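You operate a simulated robot arm through the tools that you are given. There is no shell and no other tool.

You run a simulated robot arm. Do the job below in one go: nothing can be reset, and whatever is moved stays where it is left.

## Task
Scrub the stain off the chopping board with the dish brush.
Fine: washing-up liquid on the stain, the bottle back in its place, the brush rinsed under the cold tap and laid back, tap shut. Set down upright: washing-up liquid bottle, dish brush.

Only the result counts: the job must be done as asked and must still hold three seconds after the hand-in. Knocking over, shifting, dropping, spilling or breaking anything else fails it.

## Robot
A 7-joint arm with a two-finger parallel gripper, fixed in place. Base frame: the origin is on the floor under the middle of its stand, x ahead of it, y to its left, z up. Readings come in cm, degrees, newtons and seconds.
It reaches about 147.9 cm from its shoulder. Its first joint turns from -166.0 to 166.0 degrees. Payload 4.4 kg.
The TCP is the grasp point between the finger pads, 2.3 cm short of the fingertips. In the tool frame z runs along the fingers and y along their closing line. Largest opening 9.4 cm; finger width 3.8, thickness 1; the body of the gripper, 5.4 by 9.6 cm, starts 3.9 cm behind the TCP.
Orientation is that of the tool frame in the base frame, as a unit quaternion [w, x, y, z]. With the fingers straight down and closing along the base's y, the tool's x points along the base's -x, its y along +y and its z along -z.

## Interface
- The arm moves only by the tool arm_command. Its argument "commands" is a list of rows, each a list of 7 numbers: the shift along the base's x, y, z in cm, then the turn, a rotation vector about the base's x, y, z in degrees, then the finger opening in cm, from 0 to 9.4. In form: [[x, y, z, ax, ay, az, fingers], ...]. A call has 1 to 20 rows; each row shifts and turns the commanded pose from where the row before left it. Rows are played at 5 a second. More than 5 cm and 8.6 degrees between two rows, or a gripper value outside its range, and nothing of the call is played. Where a pose cannot be reached the arm comes as near as it can. A force on the tool above 50 N (or 10 N above the force at the start of the call, whichever is more), or a blocked arm, ends the call early, and 0.2 s more pass. The fingers move at their own pace (about 7.2 cm/s each) and stop on an object; they squeeze with about 24 N. The grip force told is the motor's: it shows also when the fingers shut on nothing. Time passes only in rows, and 0.2 s behind the last, so rows that do not move let the fingers close. It gives the time, the measured TCP pose, the force on the tool (base axes), the opening and the grip force at its end, in the units of the frame above (readings bear some noise), with the torque about the TCP (base axes, N m) and any sound that the robot's microphone picked up.
- Cameras (640 x 400 px; columns grow to the right, rows downward): "scene" is fixed at [40.06, 50.07, 155.12]; the picture's right is [-0.62, -0.78, 0.00], its down [-0.55, 0.44, -0.71] and it looks along [0.56, -0.44, -0.70] (base axes); focal length 343 px, centre (320, 200). "wrist" rides on the gripper at [8.6, 1.6, -7.5] in the tool frame; the picture's right is [-0.18, 0.98, 0.00], its down [-0.58, -0.11, -0.81] and it looks along [-0.79, -0.15, 0.59] (tool axes); focal length 243 px, centre (320, 200). There is no depth. A picture from a camera that has moved, and an enlarged one, comes with that camera's place and axes in the base frame and with its lens.
- grab_frame(camera): a new picture of that camera. No time passes.
- inspect(camera, box): a new picture of the part [left, top, right, bottom] of that camera's present view, enlarged. No time passes.
- hand_in(): hands the job in; it is judged then, once.

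Nothing tells you positions but the pictures and the camera data. Unless the task says otherwise, let go and move clear before handing in.

The tools are called as a command line: name --pt "numbers of a row" for each row, then --argument value for the rest, lists and objects as JSON in quotes. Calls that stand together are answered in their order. arm_command: Moves the arm, as the interface text tells. Its arguments: {"type":"object","properties":{"commands":{"type":"array"}},"required":["commands"]} The other tools are called the same way: grab_frame (camera) takes a picture; inspect (camera, box) takes an enlarged picture of a part of a camera's view; hand_in () hands the job in.

At the start:

```text
time_s: 0.0
position: [70.04, -10.46, 122.9]
tool_rot: [-0.001, 0.0, 1.0, 0.0]
contact_force: [0.3, 0.6, 0.1]
wrist_torque: [0.01, -0.01, -0.02]
width: 9.41
gripper_force: 0.0
```

scene: 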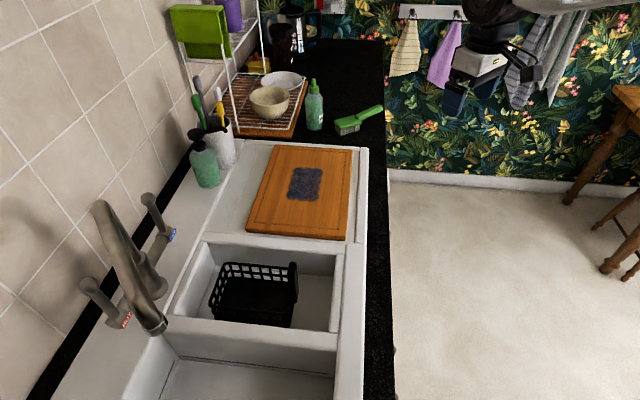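
wrist: 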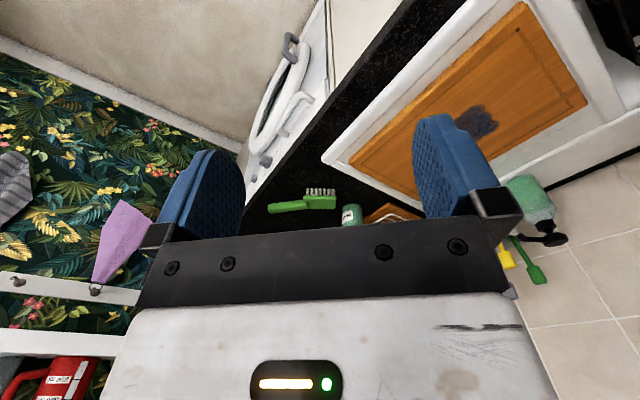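

I see a sink with a chopping board on the drainer, a green washing-up bottle (clear with green liquid), a green dish brush on the dark counter, and a tap with two handles. First I take closer looks to locate everything.

inspect --camera "scene" --box '[160, 60, 400, 210]'

inspect --camera "scene" --box '[40, 170, 380, 400]'

inspect --camera "wrist" --box '[220, 0, 640, 262]'

inspect --camera "scene" --box '[380, 0, 640, 160]'

```text
2.67 times, centred on (280, 135) of scene
camera zoom: at [40.06, 50.07, 155.12], right [-0.62, -0.78, 0.0], down [-0.55, 0.44, -0.71], along [0.56, -0.44, -0.7], focal length 914 px, centre (427, 373)
```

zoom: 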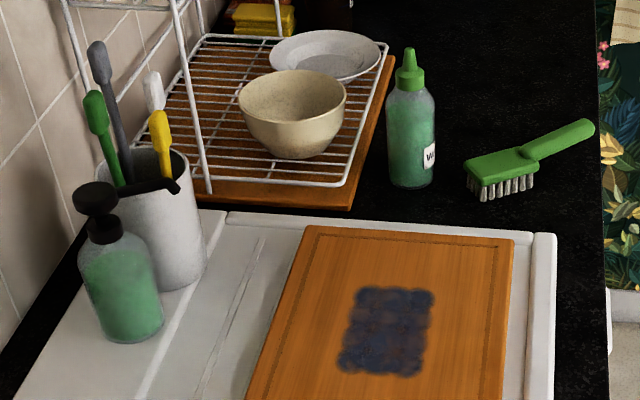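

```text
1.74 times, centred on (210, 285) of scene
camera zoom: at [40.06, 50.07, 155.12], right [-0.62, -0.78, 0.0], down [-0.55, 0.44, -0.71], along [0.56, -0.44, -0.7], focal length 596 px, centre (511, 52)
```

zoom: 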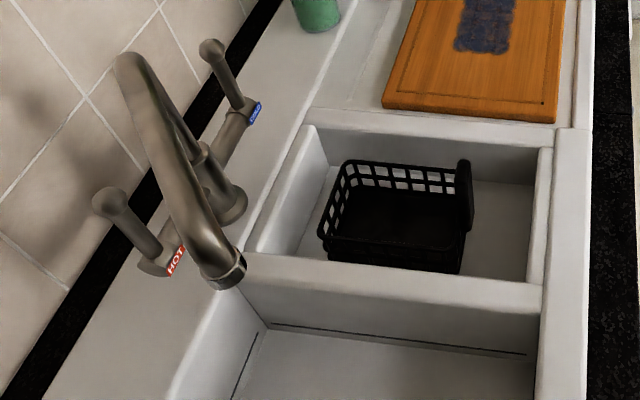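

```text
1.52 times, centred on (430, 131) of wrist
camera zoom: at [61.36, -8.95, 130.44], right [0.18, 0.98, 0.0], down [0.58, -0.11, 0.81], along [0.79, -0.15, -0.59], focal length 370 px, centre (152, 305)
```

zoom: 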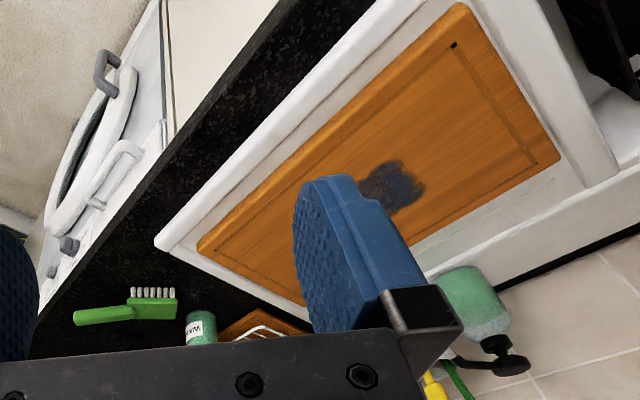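

```text
2.46 times, centred on (510, 80) of scene
camera zoom: at [40.06, 50.07, 155.12], right [-0.62, -0.78, 0.0], down [-0.55, 0.44, -0.71], along [0.56, -0.44, -0.7], focal length 843 px, centre (-148, 495)
```

zoom: 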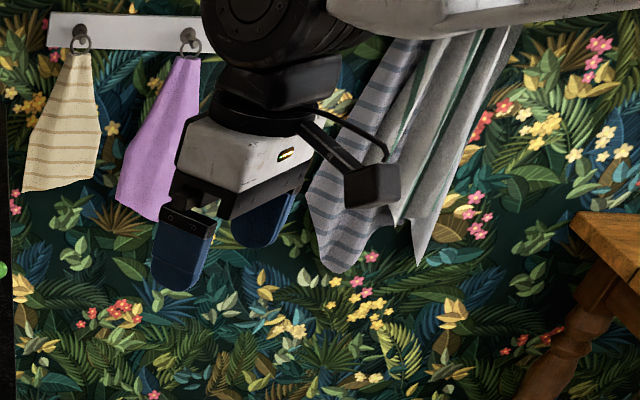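

The counter seems to run diagonally, with board top near z≈92.6 and the stain around (97,10). The bottle is near (120,-11), the brush near (111,-20) and the tap near (90,53). I move the wrist camera at a safe height to see the tap better.

arm_command --pt "-1 3.5 0.5 0 0 6 9.4" --pt "-1 3.5 0.5 0 0 6 9.4" --pt "-1 3.5 0.5 0 0 6 9.4" --pt "-1 3.5 0.5 0 0 6 9.4" --pt "-1 3.5 0.5 0 0 6 9.4" --pt "-1 3.5 0.5 0 0 6 9.4" --pt "-1 3.5 0.5 0 0 6 9.4" --pt "-1 3.5 0.5 0 0 6 9.4" --pt "0 0 0 0 0 0 9.4"

grab_frame --camera "wrist"

grab_frame --camera "scene"

```text
time_s: 2.0
position: [61.94, 17.43, 126.94]
tool_rot: [0.0, -0.408, 0.913, 0.0]
contact_force: [0.5, -0.3, 0.1]
wrist_torque: [0.0, 0.0, -0.01]
width: 9.41
gripper_force: 0.1
```

```text
taken
camera wrist: at [54.94, 11.98, 134.4], right [-0.61, 0.79, 0.0], down [0.47, 0.36, 0.81], along [0.64, 0.49, -0.59], focal length 243 px, centre (320, 200)
```

wrist: 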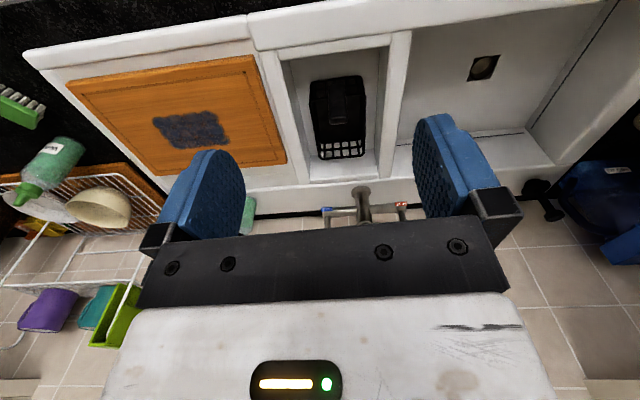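

```text
taken
```

scene: 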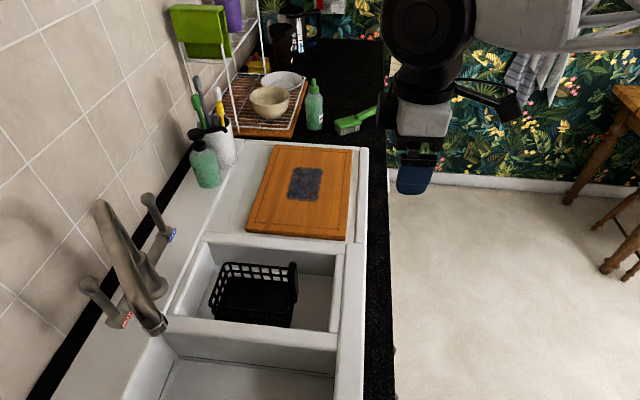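

The view now shows the whole sink: drain in the main basin, tap in the middle with blue (cold) and red (hot) marks. I zoom in on details.

inspect --camera "wrist" --box '[270, 150, 430, 250]'

inspect --camera "wrist" --box '[0, 40, 320, 240]'

inspect --camera "wrist" --box '[240, 0, 640, 250]'

inspect --camera "scene" --box '[60, 170, 220, 350]'

```text
4.00 times, centred on (350, 200) of wrist
camera zoom: at [54.94, 11.98, 134.4], right [-0.61, 0.79, 0.0], down [0.47, 0.36, 0.81], along [0.64, 0.49, -0.59], focal length 970 px, centre (200, 200)
```

zoom: 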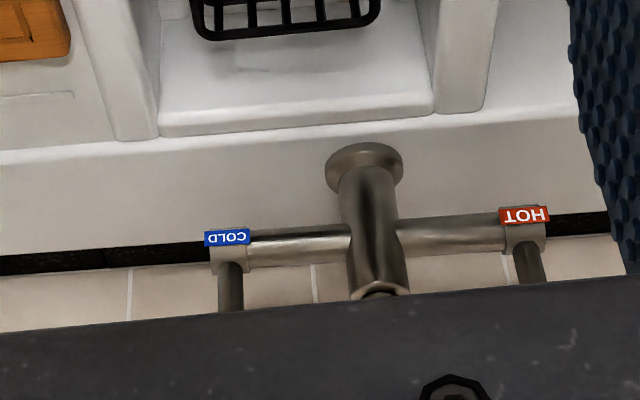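

```text
2.00 times, centred on (160, 140) of wrist
camera zoom: at [54.94, 11.98, 134.4], right [-0.61, 0.79, 0.0], down [0.47, 0.36, 0.81], along [0.64, 0.49, -0.59], focal length 485 px, centre (640, 320)
```

zoom: 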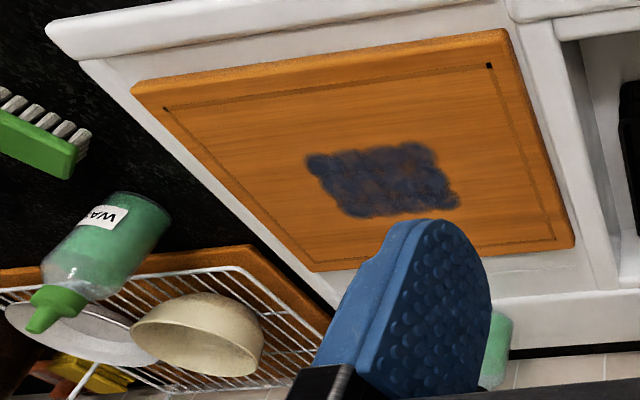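

```text
1.60 times, centred on (440, 125) of wrist
camera zoom: at [54.94, 11.98, 134.4], right [-0.61, 0.79, 0.0], down [0.47, 0.36, 0.81], along [0.64, 0.49, -0.59], focal length 388 px, centre (128, 320)
```

zoom: 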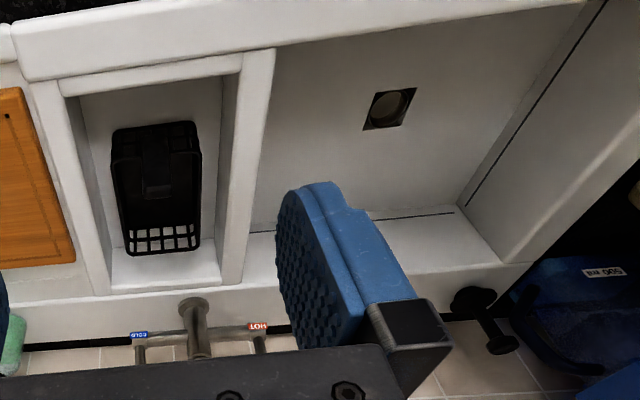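

```text
2.22 times, centred on (140, 260) of scene
camera zoom: at [40.06, 50.07, 155.12], right [-0.62, -0.78, 0.0], down [-0.55, 0.44, -0.71], along [0.56, -0.44, -0.7], focal length 761 px, centre (720, 67)
```

zoom: 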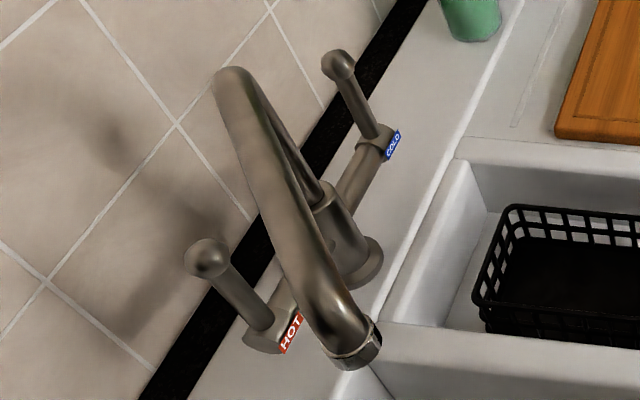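

The tap has a column near (91.5,54) and upright levers: cold near (96,46) and hot near (83,60), both around z 99–109. The spout is swung over the main basin. Next I look at the bottle and brush from nearer.

arm_command --pt "3 -3.2 -0.3 0 0 -4.8 9.4" --pt "3 -3.2 -0.3 0 0 -4.8 9.4" --pt "3 -3.2 -0.3 0 0 -4.8 9.4" --pt "3 -3.2 -0.3 0 0 -4.8 9.4" --pt "3 -3.2 -0.3 0 0 -4.8 9.4" --pt "3 -3.2 -0.3 0 0 -4.8 9.4" --pt "3 -3.2 -0.3 0 0 -4.8 9.4" --pt "3 -3.2 -0.3 0 0 -4.8 9.4" --pt "3 -3.2 -0.3 0 0 -4.8 9.4" --pt "3 -3.2 -0.3 0 0 -4.8 9.4" --pt "0 0 0 0 0 0 9.4"

grab_frame --camera "wrist"

inspect --camera "wrist" --box '[160, 0, 480, 200]'

inspect --camera "scene" --box '[220, 50, 400, 162]'

```text
time_s: 4.4
position: [92.15, -14.54, 123.82]
tool_rot: [-0.001, 0.0, 1.0, 0.0]
contact_force: [-0.2, -0.2, 0.7]
wrist_torque: [0.0, 0.01, 0.03]
width: 9.42
gripper_force: 0.0
```

```text
taken
camera wrist: at [83.36, -13.11, 131.36], right [0.18, 0.98, 0.0], down [0.58, -0.11, 0.81], along [0.79, -0.15, -0.59], focal length 243 px, centre (320, 200)
```

wrist: 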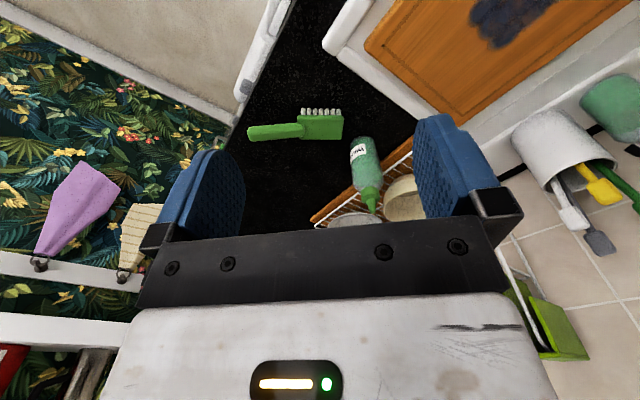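

```text
2.00 times, centred on (320, 100) of wrist
camera zoom: at [83.36, -13.11, 131.36], right [0.18, 0.98, 0.0], down [0.58, -0.11, 0.81], along [0.79, -0.15, -0.59], focal length 485 px, centre (320, 400)
```

zoom: 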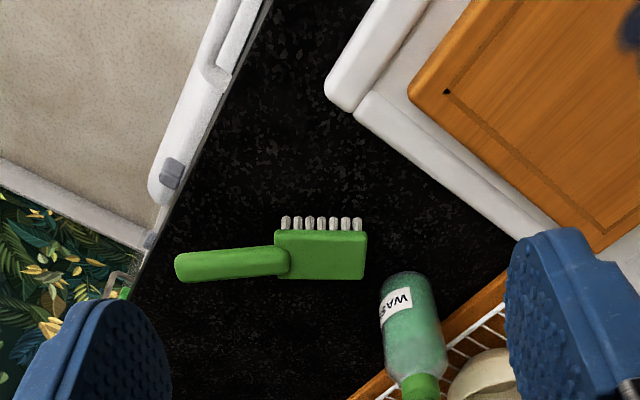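

```text
3.56 times, centred on (310, 106) of scene
camera zoom: at [40.06, 50.07, 155.12], right [-0.62, -0.78, 0.0], down [-0.55, 0.44, -0.71], along [0.56, -0.44, -0.7], focal length 1218 px, centre (356, 534)
```

zoom: 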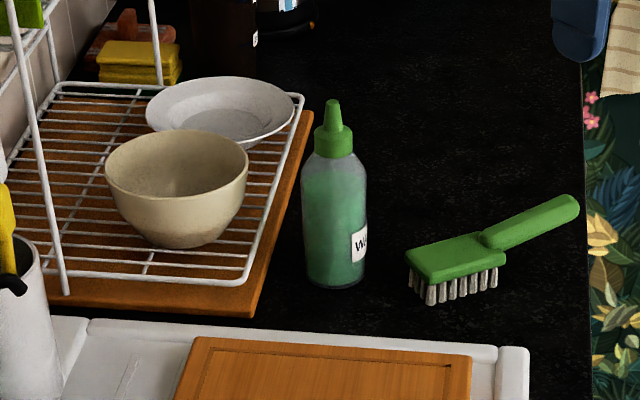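

The brush lies bristles-down with its head near (111.5,-18), head top at z≈94, and the handle rising to about (107.5,-30,97). The bottle axis is near (119,-10.4), about 17.8 cm tall on a counter at z≈90.8. To pick the bottle from the side with the camera on top I must turn the wrist, so I test the yaw range in free space.

arm_command --pt "-1 1 0.2 0 0 8.4 9.4" --pt "-1 1 0.2 0 0 8.4 9.4" --pt "-1 1 0.2 0 0 8.4 9.4" --pt "-1 1 0.2 0 0 8.4 9.4" --pt "-1 1 0.2 0 0 8.4 9.4" --pt "-1 1 0.2 0 0 8.4 9.4" --pt "-1 1 0.2 0 0 8.4 9.4" --pt "-1 1 0.2 0 0 8.4 9.4" --pt "-1 1 0.2 0 0 8.4 9.4" --pt "-1 1 0.2 0 0 8.4 9.4" --pt "0 0 0 0 0 0 9.4"

grab_frame --camera "scene"

grab_frame --camera "wrist"

```text
time_s: 6.8
position: [82.22, -4.5, 126.0]
tool_rot: [0.0, -0.67, 0.742, 0.0]
contact_force: [0.1, -0.1, 0.2]
wrist_torque: [-0.01, 0.01, -0.01]
width: 9.39
gripper_force: 0.0
```

```text
taken
```

scene: 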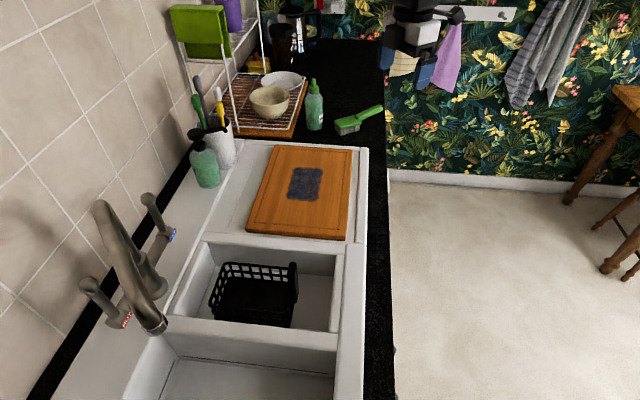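

```text
taken
camera wrist: at [79.62, -13.03, 133.54], right [-0.96, 0.28, 0.0], down [0.17, 0.57, 0.81], along [0.23, 0.77, -0.59], focal length 243 px, centre (320, 200)
```

wrist: 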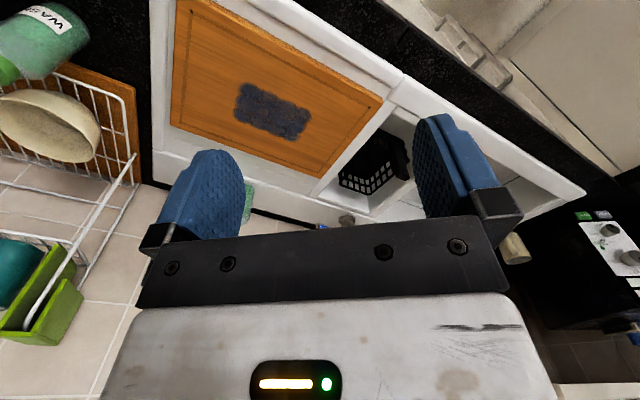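

Turning works so far. I keep turning in the same direction to check that 180° is reachable.

arm_command --pt "0 0 0 0 0 8.4 9.4" --pt "0 0 0 0 0 8.4 9.4" --pt "0 0 0 0 0 8.4 9.4" --pt "0 0 0 0 0 8.4 9.4" --pt "0 0 0 0 0 8.4 9.4" --pt "0 0 0 0 0 8.4 9.4" --pt "0 0 0 0 0 8.4 9.4" --pt "0 0 0 0 0 8.4 9.4" --pt "0 0 0 0 0 8.4 9.4" --pt "0 0 0 0 0 8.4 9.4" --pt "0 0 0 0 0 0 9.4"

grab_frame --camera "scene"

```text
time_s: 9.2
position: [82.03, -4.4, 125.87]
tool_rot: [-0.001, 0.995, -0.104, 0.0]
contact_force: [-0.4, 0.5, -0.1]
wrist_torque: [0.02, 0.01, 0.01]
width: 9.38
gripper_force: 0.1
```

```text
taken
```

scene: 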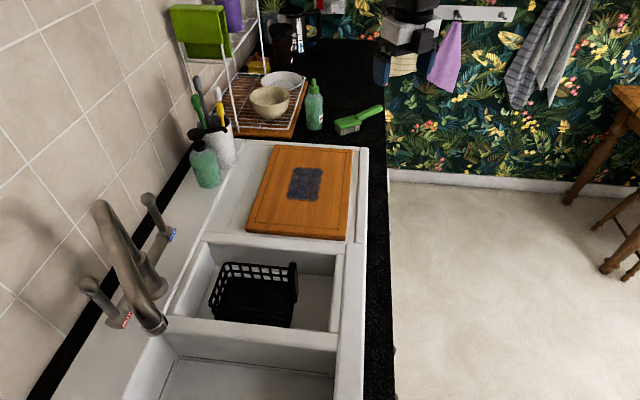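

The wrist reaches that turn. Now I pitch the gripper to point forward and about 20° down, camera on top, and move to a pre-grasp spot behind the bottle.

arm_command --pt "0 0 0 0 0 -8 9.4" --pt "2.2 -0.06 -1.0 -2.394 -6.578 0 9.4" --pt "2.2 -0.06 -1.0 -2.394 -6.578 0 9.4" --pt "2.2 -0.06 -1.0 -2.394 -6.578 0 9.4" --pt "2.2 -0.06 -1.0 -2.394 -6.578 0 9.4" --pt "2.2 -0.06 -1.0 -2.394 -6.578 0 9.4" --pt "2.2 -0.06 -1.0 -2.394 -6.578 0 9.4" --pt "2.2 -0.06 -1.0 -2.394 -6.578 0 9.4" --pt "2.2 -0.06 -1.0 -2.394 -6.578 0 9.4" --pt "2.2 -0.06 -1.0 -2.394 -6.578 0 9.4" --pt "2.2 -0.06 -1.0 -2.394 -6.578 0 9.4" --pt "0 0 0 0 0 0 9.4"

grab_frame --camera "scene"

grab_frame --camera "wrist"

```text
time_s: 11.8
position: [104.08, -4.91, 115.91]
tool_rot: [0.099, 0.807, -0.141, 0.565]
contact_force: [1.0, 0.1, -0.8]
wrist_torque: [-0.01, 0.02, 0.04]
width: 9.42
gripper_force: 0.1
```

```text
taken
```

scene: 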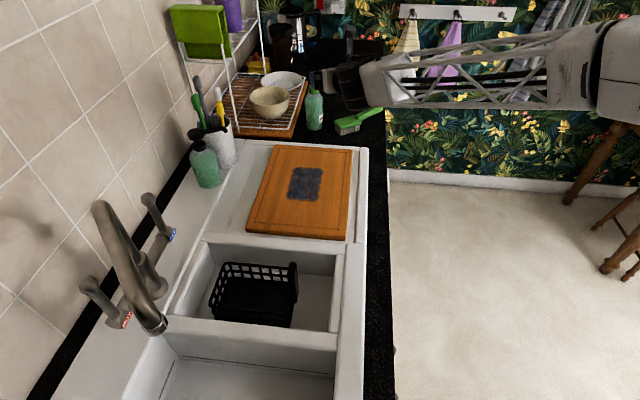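

```text
taken
camera wrist: at [99.72, -5.36, 126.62], right [-0.39, -0.9, -0.17], down [-0.86, 0.43, -0.27], along [0.32, 0.04, -0.95], focal length 243 px, centre (320, 200)
```

wrist: 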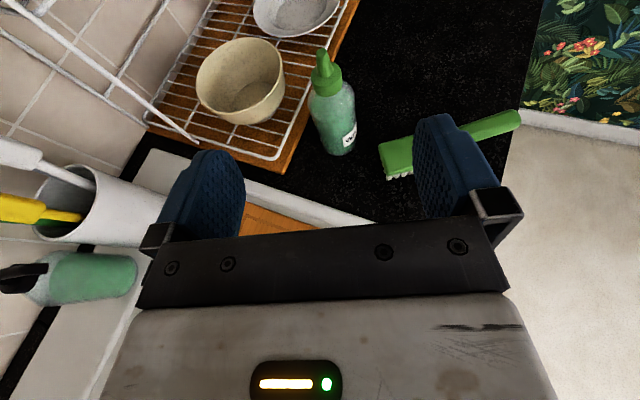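

The pose is reached and the bottle lines up with the approach (axis about (119.2,-10.6)). I go down to the approach line and check before closing in.

arm_command --pt "1.35 -0.55 -3.65 0 0 0 9.4" --pt "1.35 -0.55 -3.65 0 0 0 9.4" --pt "1.35 -0.55 -3.65 0 0 0 9.4" --pt "1.35 -0.55 -3.65 0 0 0 9.4" --pt "0 0 0 0 0 0 9.4"

grab_frame --camera "scene"

grab_frame --camera "wrist"

```text
time_s: 13.0
position: [109.55, -7.15, 101.08]
tool_rot: [0.099, 0.807, -0.142, 0.565]
contact_force: [0.2, -0.1, 0.2]
wrist_torque: [0.0, 0.01, 0.0]
width: 9.42
gripper_force: 0.0
```

```text
taken
```

scene: 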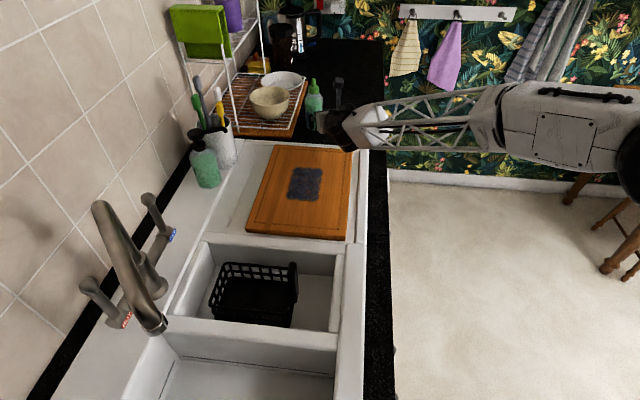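

```text
taken
camera wrist: at [105.11, -7.47, 111.87], right [-0.39, -0.9, -0.17], down [-0.86, 0.43, -0.27], along [0.32, 0.04, -0.95], focal length 243 px, centre (320, 200)
```

wrist: 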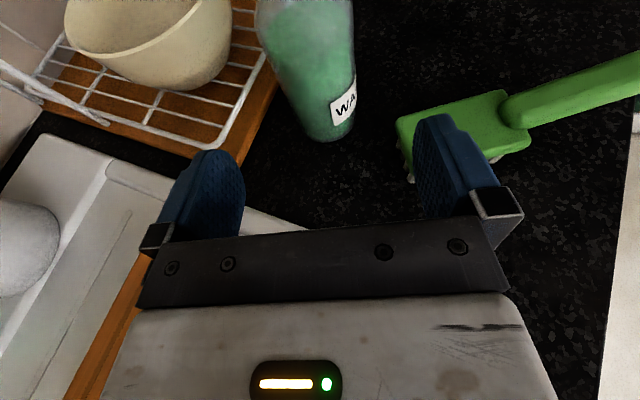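

Bottle and gripper are aligned, and both fingers clear the brush and rack. I advance 11 cm along the finger direction, then check.

arm_command --pt "0 0 0 0 0 0 8.4" --pt "1.942 -0.706 -0.752 0 0 0 8.4" --pt "1.942 -0.706 -0.752 0 0 0 8.4" --pt "1.942 -0.706 -0.752 0 0 0 8.4" --pt "1.942 -0.706 -0.752 0 0 0 8.4" --pt "1.942 -0.706 -0.652 0 0 0 8.4" --pt "0 0 0 0 0 0 8.4"

grab_frame --camera "scene"

grab_frame --camera "wrist"

inspect --camera "scene" --box '[240, 60, 400, 160]'

```text
time_s: 14.6
position: [119.07, -10.58, 97.8]
tool_rot: [0.099, 0.807, -0.142, 0.565]
contact_force: [-0.7, 0.1, -1.0]
wrist_torque: [0.0, 0.01, 0.0]
width: 8.4
gripper_force: 0.1
```

```text
taken
```

scene: 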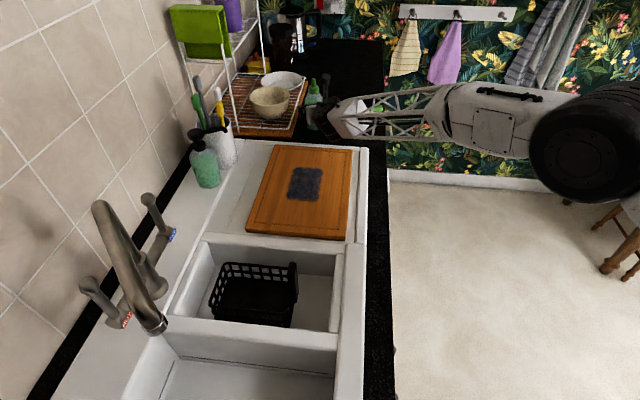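

```text
taken
camera wrist: at [114.75, -10.94, 108.46], right [-0.39, -0.9, -0.17], down [-0.86, 0.43, -0.27], along [0.32, 0.04, -0.95], focal length 243 px, centre (320, 200)
```

wrist: 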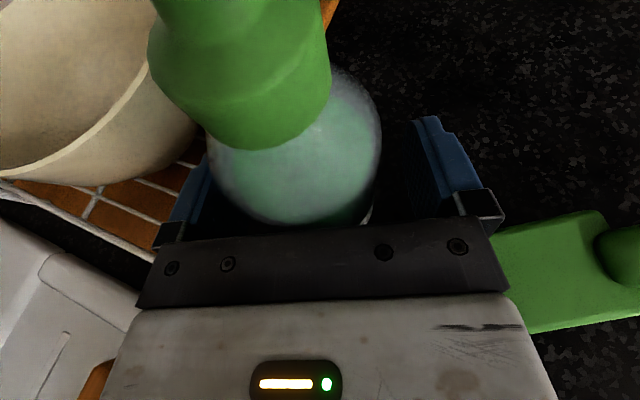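

```text
4.00 times, centred on (320, 110) of scene
camera zoom: at [40.06, 50.07, 155.12], right [-0.62, -0.78, 0.0], down [-0.55, 0.44, -0.71], along [0.56, -0.44, -0.7], focal length 1370 px, centre (320, 560)
```

zoom: 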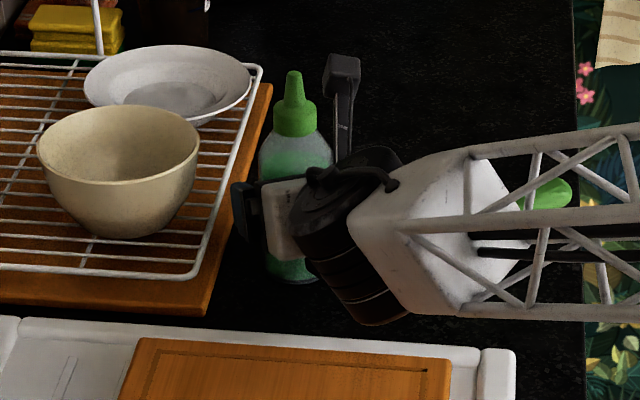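

The bottle sits between the fingers and nothing else is touched. I close the fingers.

arm_command --pt "0 0 0 0 0 0 6.5" --pt "0 0 0 0 0 0 5.5" --pt "0 0 0 0 0 0 4" --pt "0 0 0 0 0 0 2" --pt "0 0 0 0 0 0 2" --pt "0 0 0 0 0 0 2"

grab_frame --camera "wrist"

```text
time_s: 16.0
position: [119.05, -10.78, 97.7]
tool_rot: [0.099, 0.807, -0.142, 0.565]
contact_force: [0.6, -0.6, 1.4]
wrist_torque: [-0.07, -0.01, -0.01]
width: 5.88
gripper_force: 24.3
```

```text
taken
camera wrist: at [114.72, -10.94, 108.46], right [-0.39, -0.9, -0.17], down [-0.86, 0.43, -0.27], along [0.32, 0.04, -0.95], focal length 243 px, centre (320, 200)
```

wrist: 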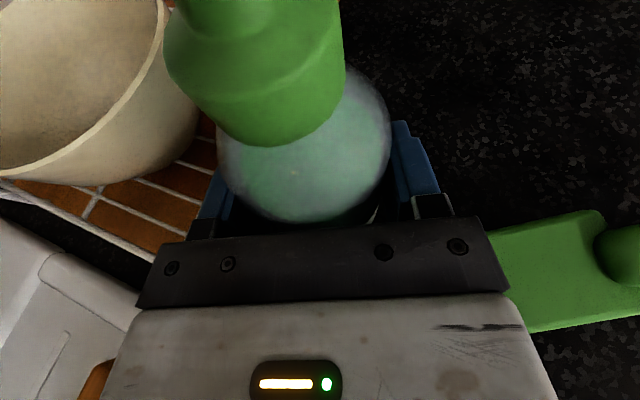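

The bottle is held (5.88 cm wide, 24 N). I lift it straight up and carry it toward the board, keeping it upright.

arm_command --pt "0 0 2 0 0 0 2" --pt "0 0 4 0 0 0 2" --pt "0 0 4.5 0 0 0 2" --pt "0 0 4.5 0 0 0 2" --pt "0 0 0 0 0 0 2"

grab_frame --camera "scene"

grab_frame --camera "wrist"

```text
time_s: 17.2
position: [119.39, -10.75, 112.82]
tool_rot: [0.099, 0.807, -0.142, 0.565]
contact_force: [0.5, 0.5, -2.5]
wrist_torque: [-0.01, 0.03, 0.0]
width: 5.88
gripper_force: 24.7
```

```text
taken
```

scene: 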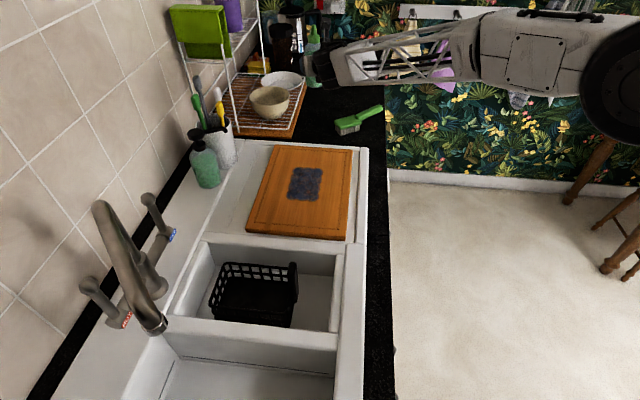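

```text
taken
camera wrist: at [114.92, -11.02, 123.49], right [-0.39, -0.9, -0.17], down [-0.86, 0.43, -0.27], along [0.32, 0.04, -0.95], focal length 243 px, centre (320, 200)
```

wrist: 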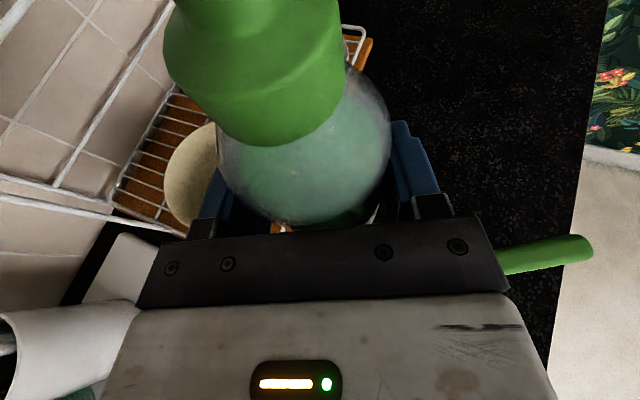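

The bottle is in the air and upright. I carry it over the board, turning the gripper to point toward the wall.

arm_command --pt "-2.5 2.93 -0.5 0 0 8.125 2" --pt "-2.5 2.93 -0.5 0 0 8.125 2" --pt "-2.5 2.93 -0.5 0 0 8.125 2" --pt "-2.5 2.93 -0.5 0 0 8.125 2" --pt "-2.5 2.93 -0.5 0 0 8.125 2" --pt "-2.5 2.93 -0.5 0 0 8.125 2" --pt "-2.5 2.93 -0.5 0 0 8.125 2" --pt "-2.5 2.93 -0.5 0 0 8.125 2" --pt "0 0 0 4.714 -4.714 0 2" --pt "0 0 0 4.714 -4.714 0 2" --pt "0 0 0 4.714 -4.714 0 2" --pt "0 0 0 0 0 0 2"

grab_frame --camera "scene"

grab_frame --camera "wrist"

```text
time_s: 19.8
position: [99.22, 12.73, 108.54]
tool_rot: [-0.27, 0.654, 0.27, 0.653]
contact_force: [0.1, 0.2, -2.2]
wrist_torque: [-0.01, 0.02, 0.01]
width: 5.85
gripper_force: 24.0
```

```text
taken
```

scene: 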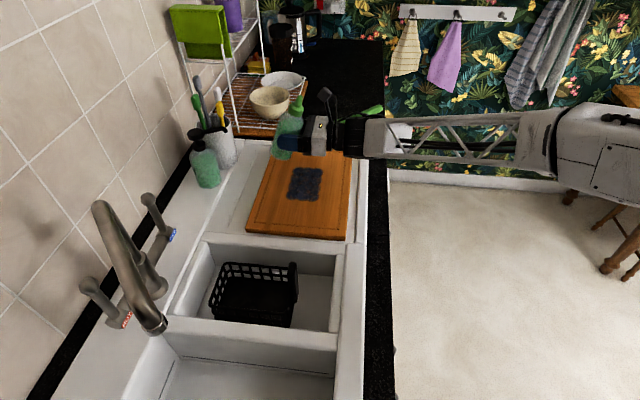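

```text
taken
camera wrist: at [95.01, 6.01, 117.27], right [0.7, -0.69, -0.18], down [-0.65, -0.49, -0.58], along [0.31, 0.52, -0.79], focal length 243 px, centre (320, 200)
```

wrist: 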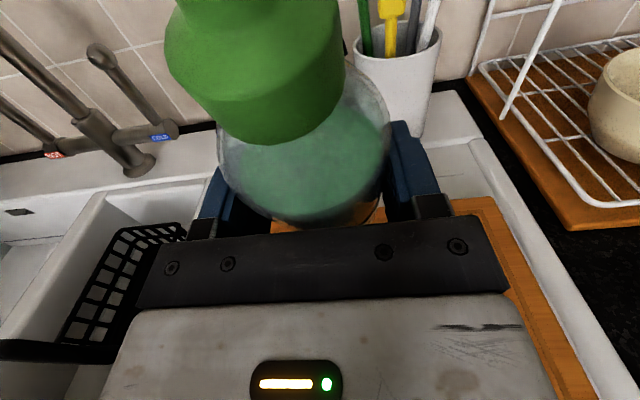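

The bottle is upright over the board with the gripper level. I start rolling it while keeping the nozzle above the stain's centre, stopping just before horizontal to check.

arm_command --pt "-1.071 1.071 0 6.01 6.01 0 2" --pt "-1.048 1.048 0 6.01 6.01 0 2" --pt "-1.001 1.001 0 6.01 6.01 0 2" --pt "-0.933 0.933 0 6.01 6.01 0 2" --pt "-0.843 0.843 0 6.01 6.01 0 2" --pt "-0.736 0.736 0 6.01 6.01 0 2" --pt "-0.612 0.612 0 6.01 6.01 0 2" --pt "-0.476 0.476 0 6.01 6.01 0 2"

grab_frame --camera "scene"

inspect --camera "scene" --box '[220, 100, 400, 212]'

```text
time_s: 21.6
position: [92.55, 19.43, 108.72]
tool_rot: [-0.591, 0.692, -0.141, 0.39]
contact_force: [-0.3, 0.3, -2.4]
wrist_torque: [0.01, 0.0, -0.01]
width: 5.87
gripper_force: 24.4
```

```text
taken
```

scene: 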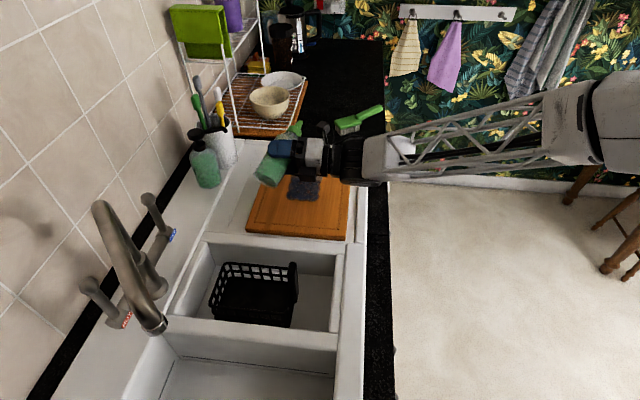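

```text
3.56 times, centred on (310, 156) of scene
camera zoom: at [40.06, 50.07, 155.12], right [-0.62, -0.78, 0.0], down [-0.55, 0.44, -0.71], along [0.56, -0.44, -0.7], focal length 1218 px, centre (356, 356)
```

zoom: 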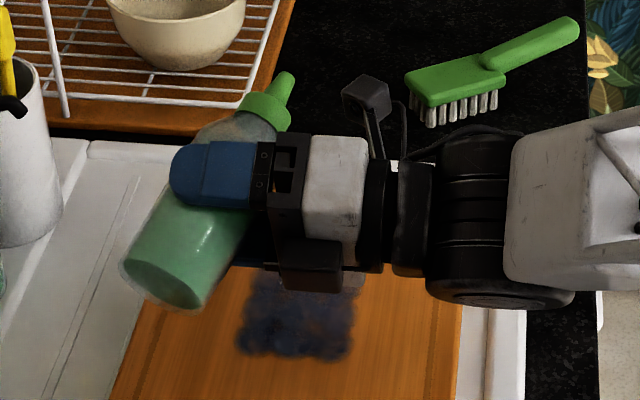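

The nozzle stays above the stain as planned. I roll on past horizontal and see whether liquid comes out.

arm_command --pt "-0.328 0.328 0 6.01 6.01 0 2" --pt "-0.172 0.172 0 6.01 6.01 0 2" --pt "-0.014 0.014 0 6.01 6.01 0 2" --pt "0.145 -0.145 0 6.01 6.01 0 2" --pt "0.3 -0.3 0 6.01 6.01 0 2" --pt "0.45 -0.45 0 6.01 6.01 0 2" --pt "0.589 -0.589 0 6.01 6.01 0 2"

inspect --camera "scene" --box '[220, 100, 400, 212]'

grab_frame --camera "wrist"

```text
time_s: 23.2
position: [93.41, 18.61, 108.72]
tool_rot: [0.706, -0.531, 0.467, -0.046]
contact_force: [-0.1, 0.8, -2.5]
wrist_torque: [-0.02, 0.01, -0.03]
width: 5.84
gripper_force: 23.4
```

```text
3.56 times, centred on (310, 156) of scene
camera zoom: at [40.06, 50.07, 155.12], right [-0.62, -0.78, 0.0], down [-0.55, 0.44, -0.71], along [0.56, -0.44, -0.7], focal length 1218 px, centre (356, 356)
```

zoom: 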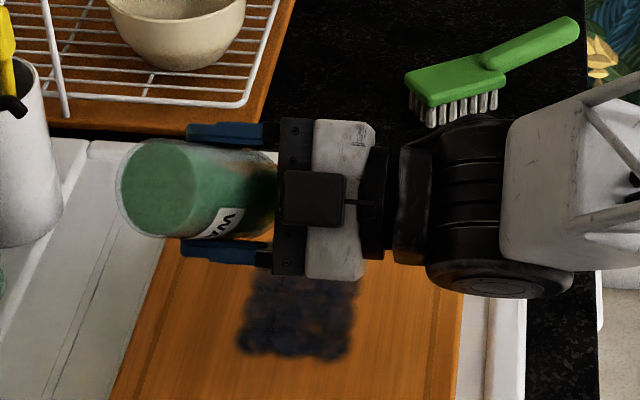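

```text
taken
camera wrist: at [92.31, 8.93, 102.19], right [-0.53, 0.53, -0.67], down [-0.85, -0.29, 0.44], along [0.04, 0.8, 0.6], focal length 243 px, centre (320, 200)
```

wrist: 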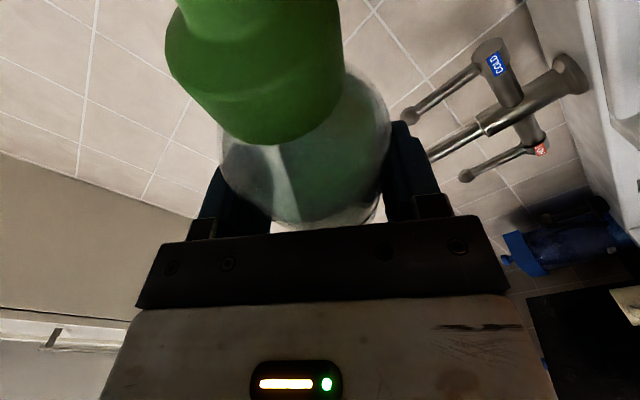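

No liquid is visible yet at about 127° of roll. I finish the roll to fully inverted and look again.

arm_command --pt "0.715 -0.715 0 6.01 6.01 0 2" --pt "0.826 -0.826 0 6.01 6.01 0 2" --pt "0.919 -0.919 0 6.01 6.01 0 2" --pt "0.99 -0.99 0 6.01 6.01 0 2" --pt "1.042 -1.042 0 6.01 6.01 0 2" --pt "1.068 -1.068 0 6.01 6.01 0 2"

inspect --camera "scene" --box '[220, 100, 400, 212]'

grab_frame --camera "wrist"

```text
time_s: 24.6
position: [99.06, 12.92, 108.69]
tool_rot: [0.657, -0.279, 0.649, 0.263]
contact_force: [-0.3, -0.3, -2.0]
wrist_torque: [-0.01, 0.0, 0.0]
width: 5.87
gripper_force: 24.3
```

```text
3.56 times, centred on (310, 156) of scene
camera zoom: at [40.06, 50.07, 155.12], right [-0.62, -0.78, 0.0], down [-0.55, 0.44, -0.71], along [0.56, -0.44, -0.7], focal length 1218 px, centre (356, 356)
```

zoom: 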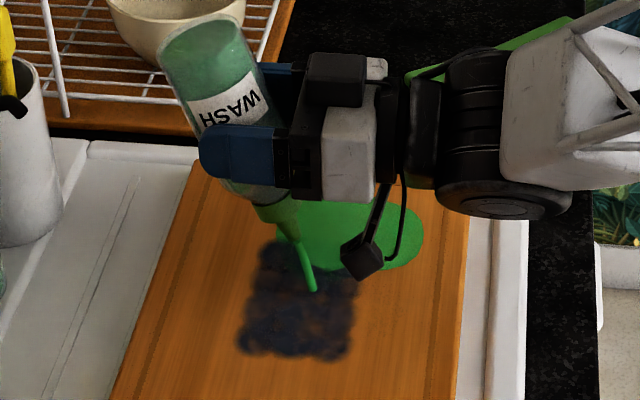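

```text
taken
camera wrist: at [92.74, 8.49, 100.11], right [-0.7, 0.7, 0.16], down [-0.5, -0.64, 0.58], along [0.51, 0.33, 0.8], focal length 243 px, centre (320, 200)
```

wrist: 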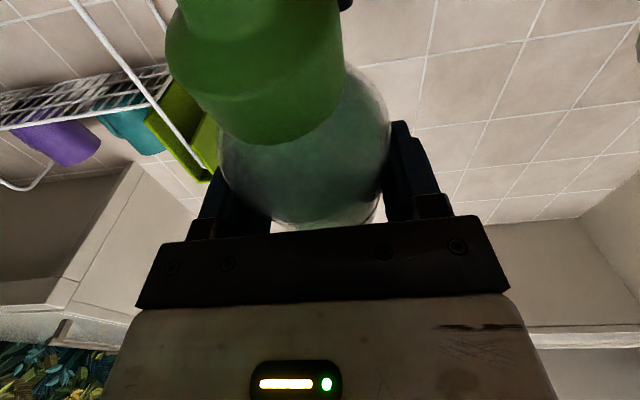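

Liquid is streaming onto the stain, and some pooled just beyond it, still on the board. I roll back right away and shift the bottle so any remaining jet lands inside the stain.

arm_command --pt "-1.77 1.77 -1.25 -6.04 -6.04 0 2" --pt "-1.34 1.34 -1.25 -6.04 -6.04 0 2" --pt "-1.7 1.7 0 -6.04 -6.04 0 2" --pt "-1.91 1.91 0 -6.04 -6.04 0 2" --pt "-2.43 2.43 0 -6.04 -6.04 0 2" --pt "-2.87 2.87 0 -6.04 -6.04 0 2" --pt "-0.64 0.64 0 -6.04 -6.04 0 2" --pt "-0.42 0.42 0 -6.04 -6.04 0 2" --pt "-0.28 0.28 0 -6.04 -6.04 0 2" --pt "-0.14 0.14 0 -6.04 -6.04 0 2"

inspect --camera "scene" --box '[220, 120, 400, 232]'

grab_frame --camera "scene"

```text
time_s: 26.8
position: [85.35, 26.44, 106.2]
tool_rot: [0.661, -0.646, 0.287, -0.254]
contact_force: [-0.4, -0.4, -2.3]
wrist_torque: [-0.01, 0.02, 0.01]
width: 5.88
gripper_force: 24.2
```

```text
3.56 times, centred on (310, 176) of scene
camera zoom: at [40.06, 50.07, 155.12], right [-0.62, -0.78, 0.0], down [-0.55, 0.44, -0.71], along [0.56, -0.44, -0.7], focal length 1218 px, centre (356, 285)
```

zoom: 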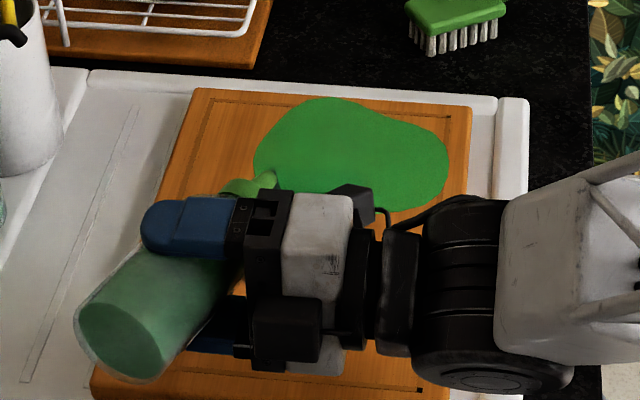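

```text
taken
```

scene: 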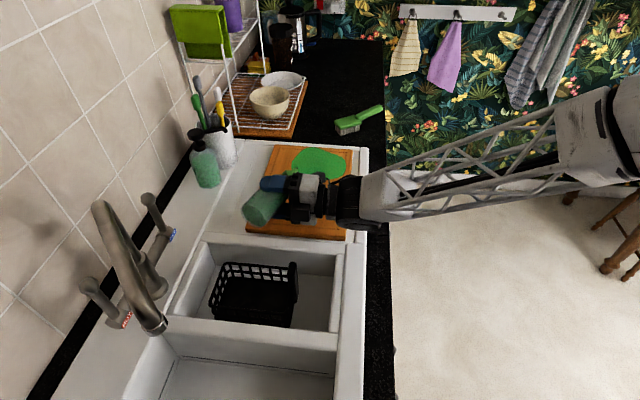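

The bottle is back to horizontal and a puddle covers part of the board. I bring it fully upright, clear of the puddle, and then look.

arm_command --pt "0 0 0.4 -6.04 -6.04 0 2" --pt "0 0 0.4 -6.04 -6.04 0 2" --pt "0 0 0.4 -6.04 -6.04 0 2" --pt "0 0 0.4 -6.04 -6.04 0 2" --pt "0 0 0.4 -6.04 -6.04 0 2" --pt "0 0 0.4 -6.04 -6.04 0 2" --pt "0 0 0.4 -6.04 -6.04 0 2" --pt "0 0 0.4 -6.04 -6.04 0 2" --pt "0 0 0.4 -6.04 -6.04 0 2" --pt "0 0 0.4 -6.04 -6.04 0 2" --pt "0 0 0 -5.0 -5.0 0 2"

inspect --camera "scene" --box '[220, 120, 400, 232]'

grab_frame --camera "wrist"

```text
time_s: 29.2
position: [85.5, 26.33, 110.25]
tool_rot: [-0.274, 0.654, 0.268, 0.652]
contact_force: [1.0, -0.1, -2.2]
wrist_torque: [0.01, 0.0, -0.01]
width: 5.87
gripper_force: 23.8
```

```text
3.56 times, centred on (310, 176) of scene
camera zoom: at [40.06, 50.07, 155.12], right [-0.62, -0.78, 0.0], down [-0.55, 0.44, -0.71], along [0.56, -0.44, -0.7], focal length 1218 px, centre (356, 285)
```

zoom: 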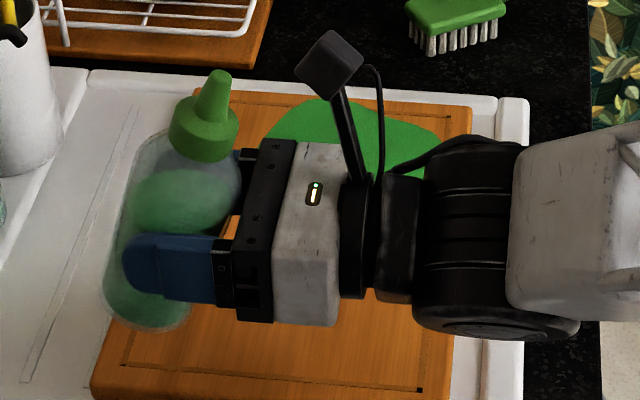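

```text
taken
camera wrist: at [81.4, 19.76, 118.92], right [0.69, -0.69, -0.19], down [-0.65, -0.49, -0.58], along [0.31, 0.53, -0.79], focal length 243 px, centre (320, 200)
```

wrist: 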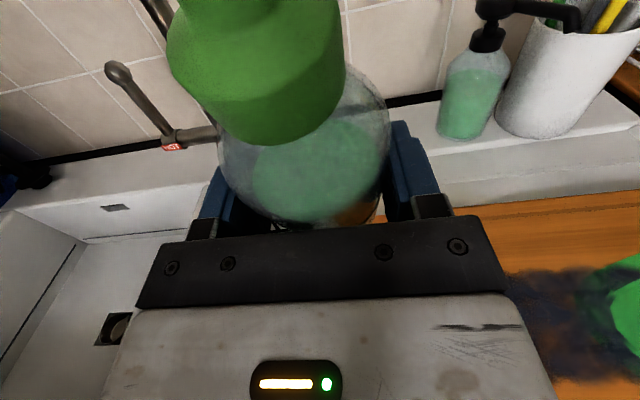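

The bottle is upright again and the puddle overlaps the far end of the stain. Before putting the bottle back I move it aside so the board can be seen clearly.

arm_command --pt "2.6 -2.82 0.2 -4.714 4.714 0 2" --pt "2.6 -2.82 0.2 -4.714 4.714 0 2" --pt "2.6 -2.82 0.2 -4.714 4.714 0 2" --pt "2.6 -2.82 0.2 0 0 -8.125 2" --pt "2.6 -2.82 0.2 0 0 -8.125 2" --pt "2.6 -2.82 0.2 0 0 -8.125 2" --pt "2.6 -2.82 0.2 0 0 -8.125 2" --pt "2.6 -2.82 0.2 0 0 -8.125 2" --pt "2.6 -2.82 0.2 0 0 -8.125 2" --pt "2.6 -2.82 0.2 0 0 -8.125 2" --pt "2.6 -2.82 0.2 0 0 -8.125 2" --pt "2.6 -2.82 0.2 0 0 0 2" --pt "2.6 -2.82 0.2 0 0 0 2" --pt "0 0 0 0 0 0 2"

grab_frame --camera "scene"

inspect --camera "scene" --box '[220, 120, 400, 232]'

grab_frame --camera "wrist"

```text
time_s: 32.2
position: [119.14, -10.4, 113.16]
tool_rot: [0.097, 0.806, -0.147, 0.565]
contact_force: [-0.3, 0.6, -2.1]
wrist_torque: [-0.02, 0.03, 0.03]
width: 5.87
gripper_force: 24.3
```

```text
taken
```

scene: 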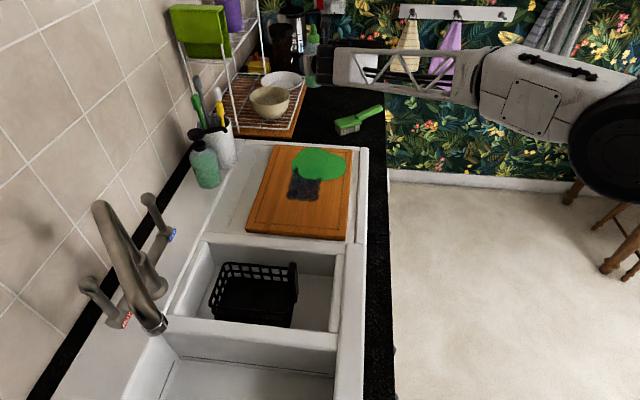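

```text
3.56 times, centred on (310, 176) of scene
camera zoom: at [40.06, 50.07, 155.12], right [-0.62, -0.78, 0.0], down [-0.55, 0.44, -0.71], along [0.56, -0.44, -0.7], focal length 1218 px, centre (356, 285)
```

zoom: 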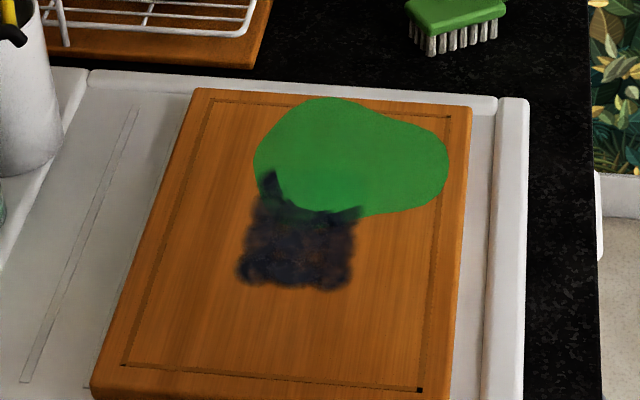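

```text
taken
camera wrist: at [114.72, -10.77, 123.71], right [-0.4, -0.9, -0.18], down [-0.86, 0.43, -0.27], along [0.32, 0.05, -0.95], focal length 243 px, centre (320, 200)
```

wrist: 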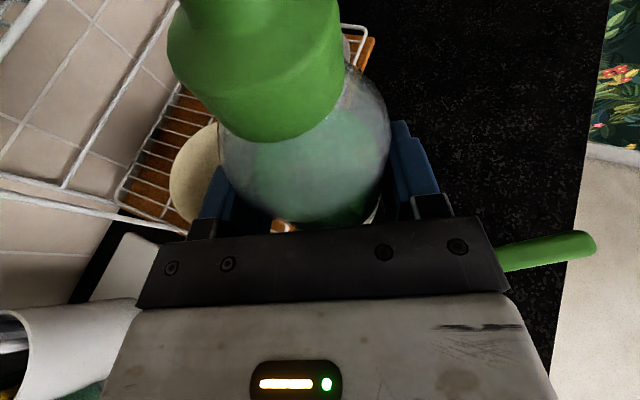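

Liquid covers only about the far third of the stain. The bottle is still firmly held, so I add a short, better aimed squirt on the near part, this time correcting for the sideways jet.

arm_command --pt "-2.61 3.0 -0.3 0 0 0 2" --pt "-2.61 3.0 -0.3 0 0 0 2" --pt "-2.61 3.0 -0.3 0 0 8.125 2" --pt "-2.61 3.0 -0.3 0 0 8.125 2" --pt "-2.61 3.0 -0.3 0 0 8.125 2" --pt "-2.61 3.0 -0.3 0 0 8.125 2" --pt "-2.61 3.0 -0.3 0 0 8.125 2" --pt "-2.61 3.0 -0.3 0 0 8.125 2" --pt "-2.61 3.0 -0.3 0 0 8.125 2" --pt "-2.61 3.0 -0.3 0 0 8.125 2" --pt "-2.61 3.0 -0.3 4.714 -4.714 0 2" --pt "-2.61 3.0 -0.3 4.714 -4.714 0 2" --pt "-2.61 3.0 -0.3 4.714 -4.714 0 2" --pt "0 0 0 0 0 0 2"

grab_frame --camera "scene"

```text
time_s: 35.2
position: [85.15, 28.73, 108.87]
tool_rot: [-0.274, 0.655, 0.267, 0.652]
contact_force: [-0.3, -0.1, -1.7]
wrist_torque: [0.0, -0.03, 0.02]
width: 5.83
gripper_force: 24.2
```

```text
taken
```

scene: 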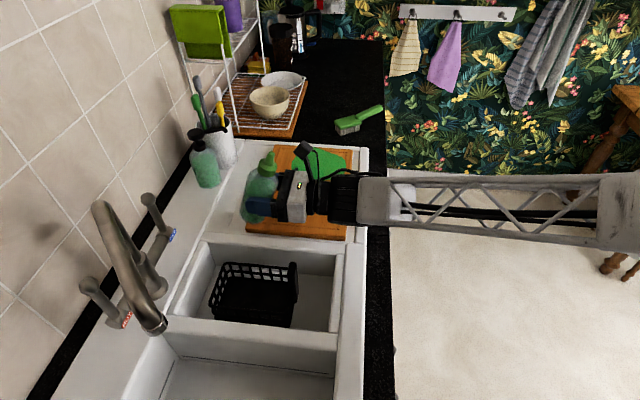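

arm_command --pt "-0.083 0.083 -0.217 6.01 6.01 0 2" --pt "-0.083 0.083 -0.217 6.01 6.01 0 2" --pt "-0.083 0.083 -0.217 6.01 6.01 0 2" --pt "-0.083 0.083 -0.217 6.01 6.01 0 2" --pt "-0.083 0.083 -0.217 6.01 6.01 0 2" --pt "-0.083 0.083 -0.217 6.01 6.01 0 2" --pt "-0.083 0.083 -0.217 6.01 6.01 0 2" --pt "-0.083 0.083 -0.217 6.01 6.01 0 2" --pt "-0.083 0.083 -0.217 6.01 6.01 0 2" --pt "-0.083 0.083 -0.217 6.01 6.01 0 2" --pt "-0.083 0.083 -0.217 6.01 6.01 0 2"

inspect --camera "scene" --box '[220, 120, 400, 232]'

```text
time_s: 37.6
position: [84.57, 29.56, 106.43]
tool_rot: [0.663, -0.642, 0.295, -0.246]
contact_force: [0.0, -0.2, -1.5]
wrist_torque: [-0.01, 0.01, 0.02]
width: 5.83
gripper_force: 24.1
```

```text
3.56 times, centred on (310, 176) of scene
camera zoom: at [40.06, 50.07, 155.12], right [-0.62, -0.78, 0.0], down [-0.55, 0.44, -0.71], along [0.56, -0.44, -0.7], focal length 1218 px, centre (356, 285)
```

zoom: 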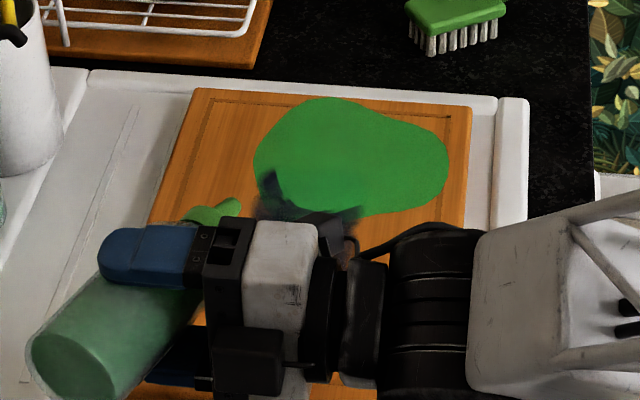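

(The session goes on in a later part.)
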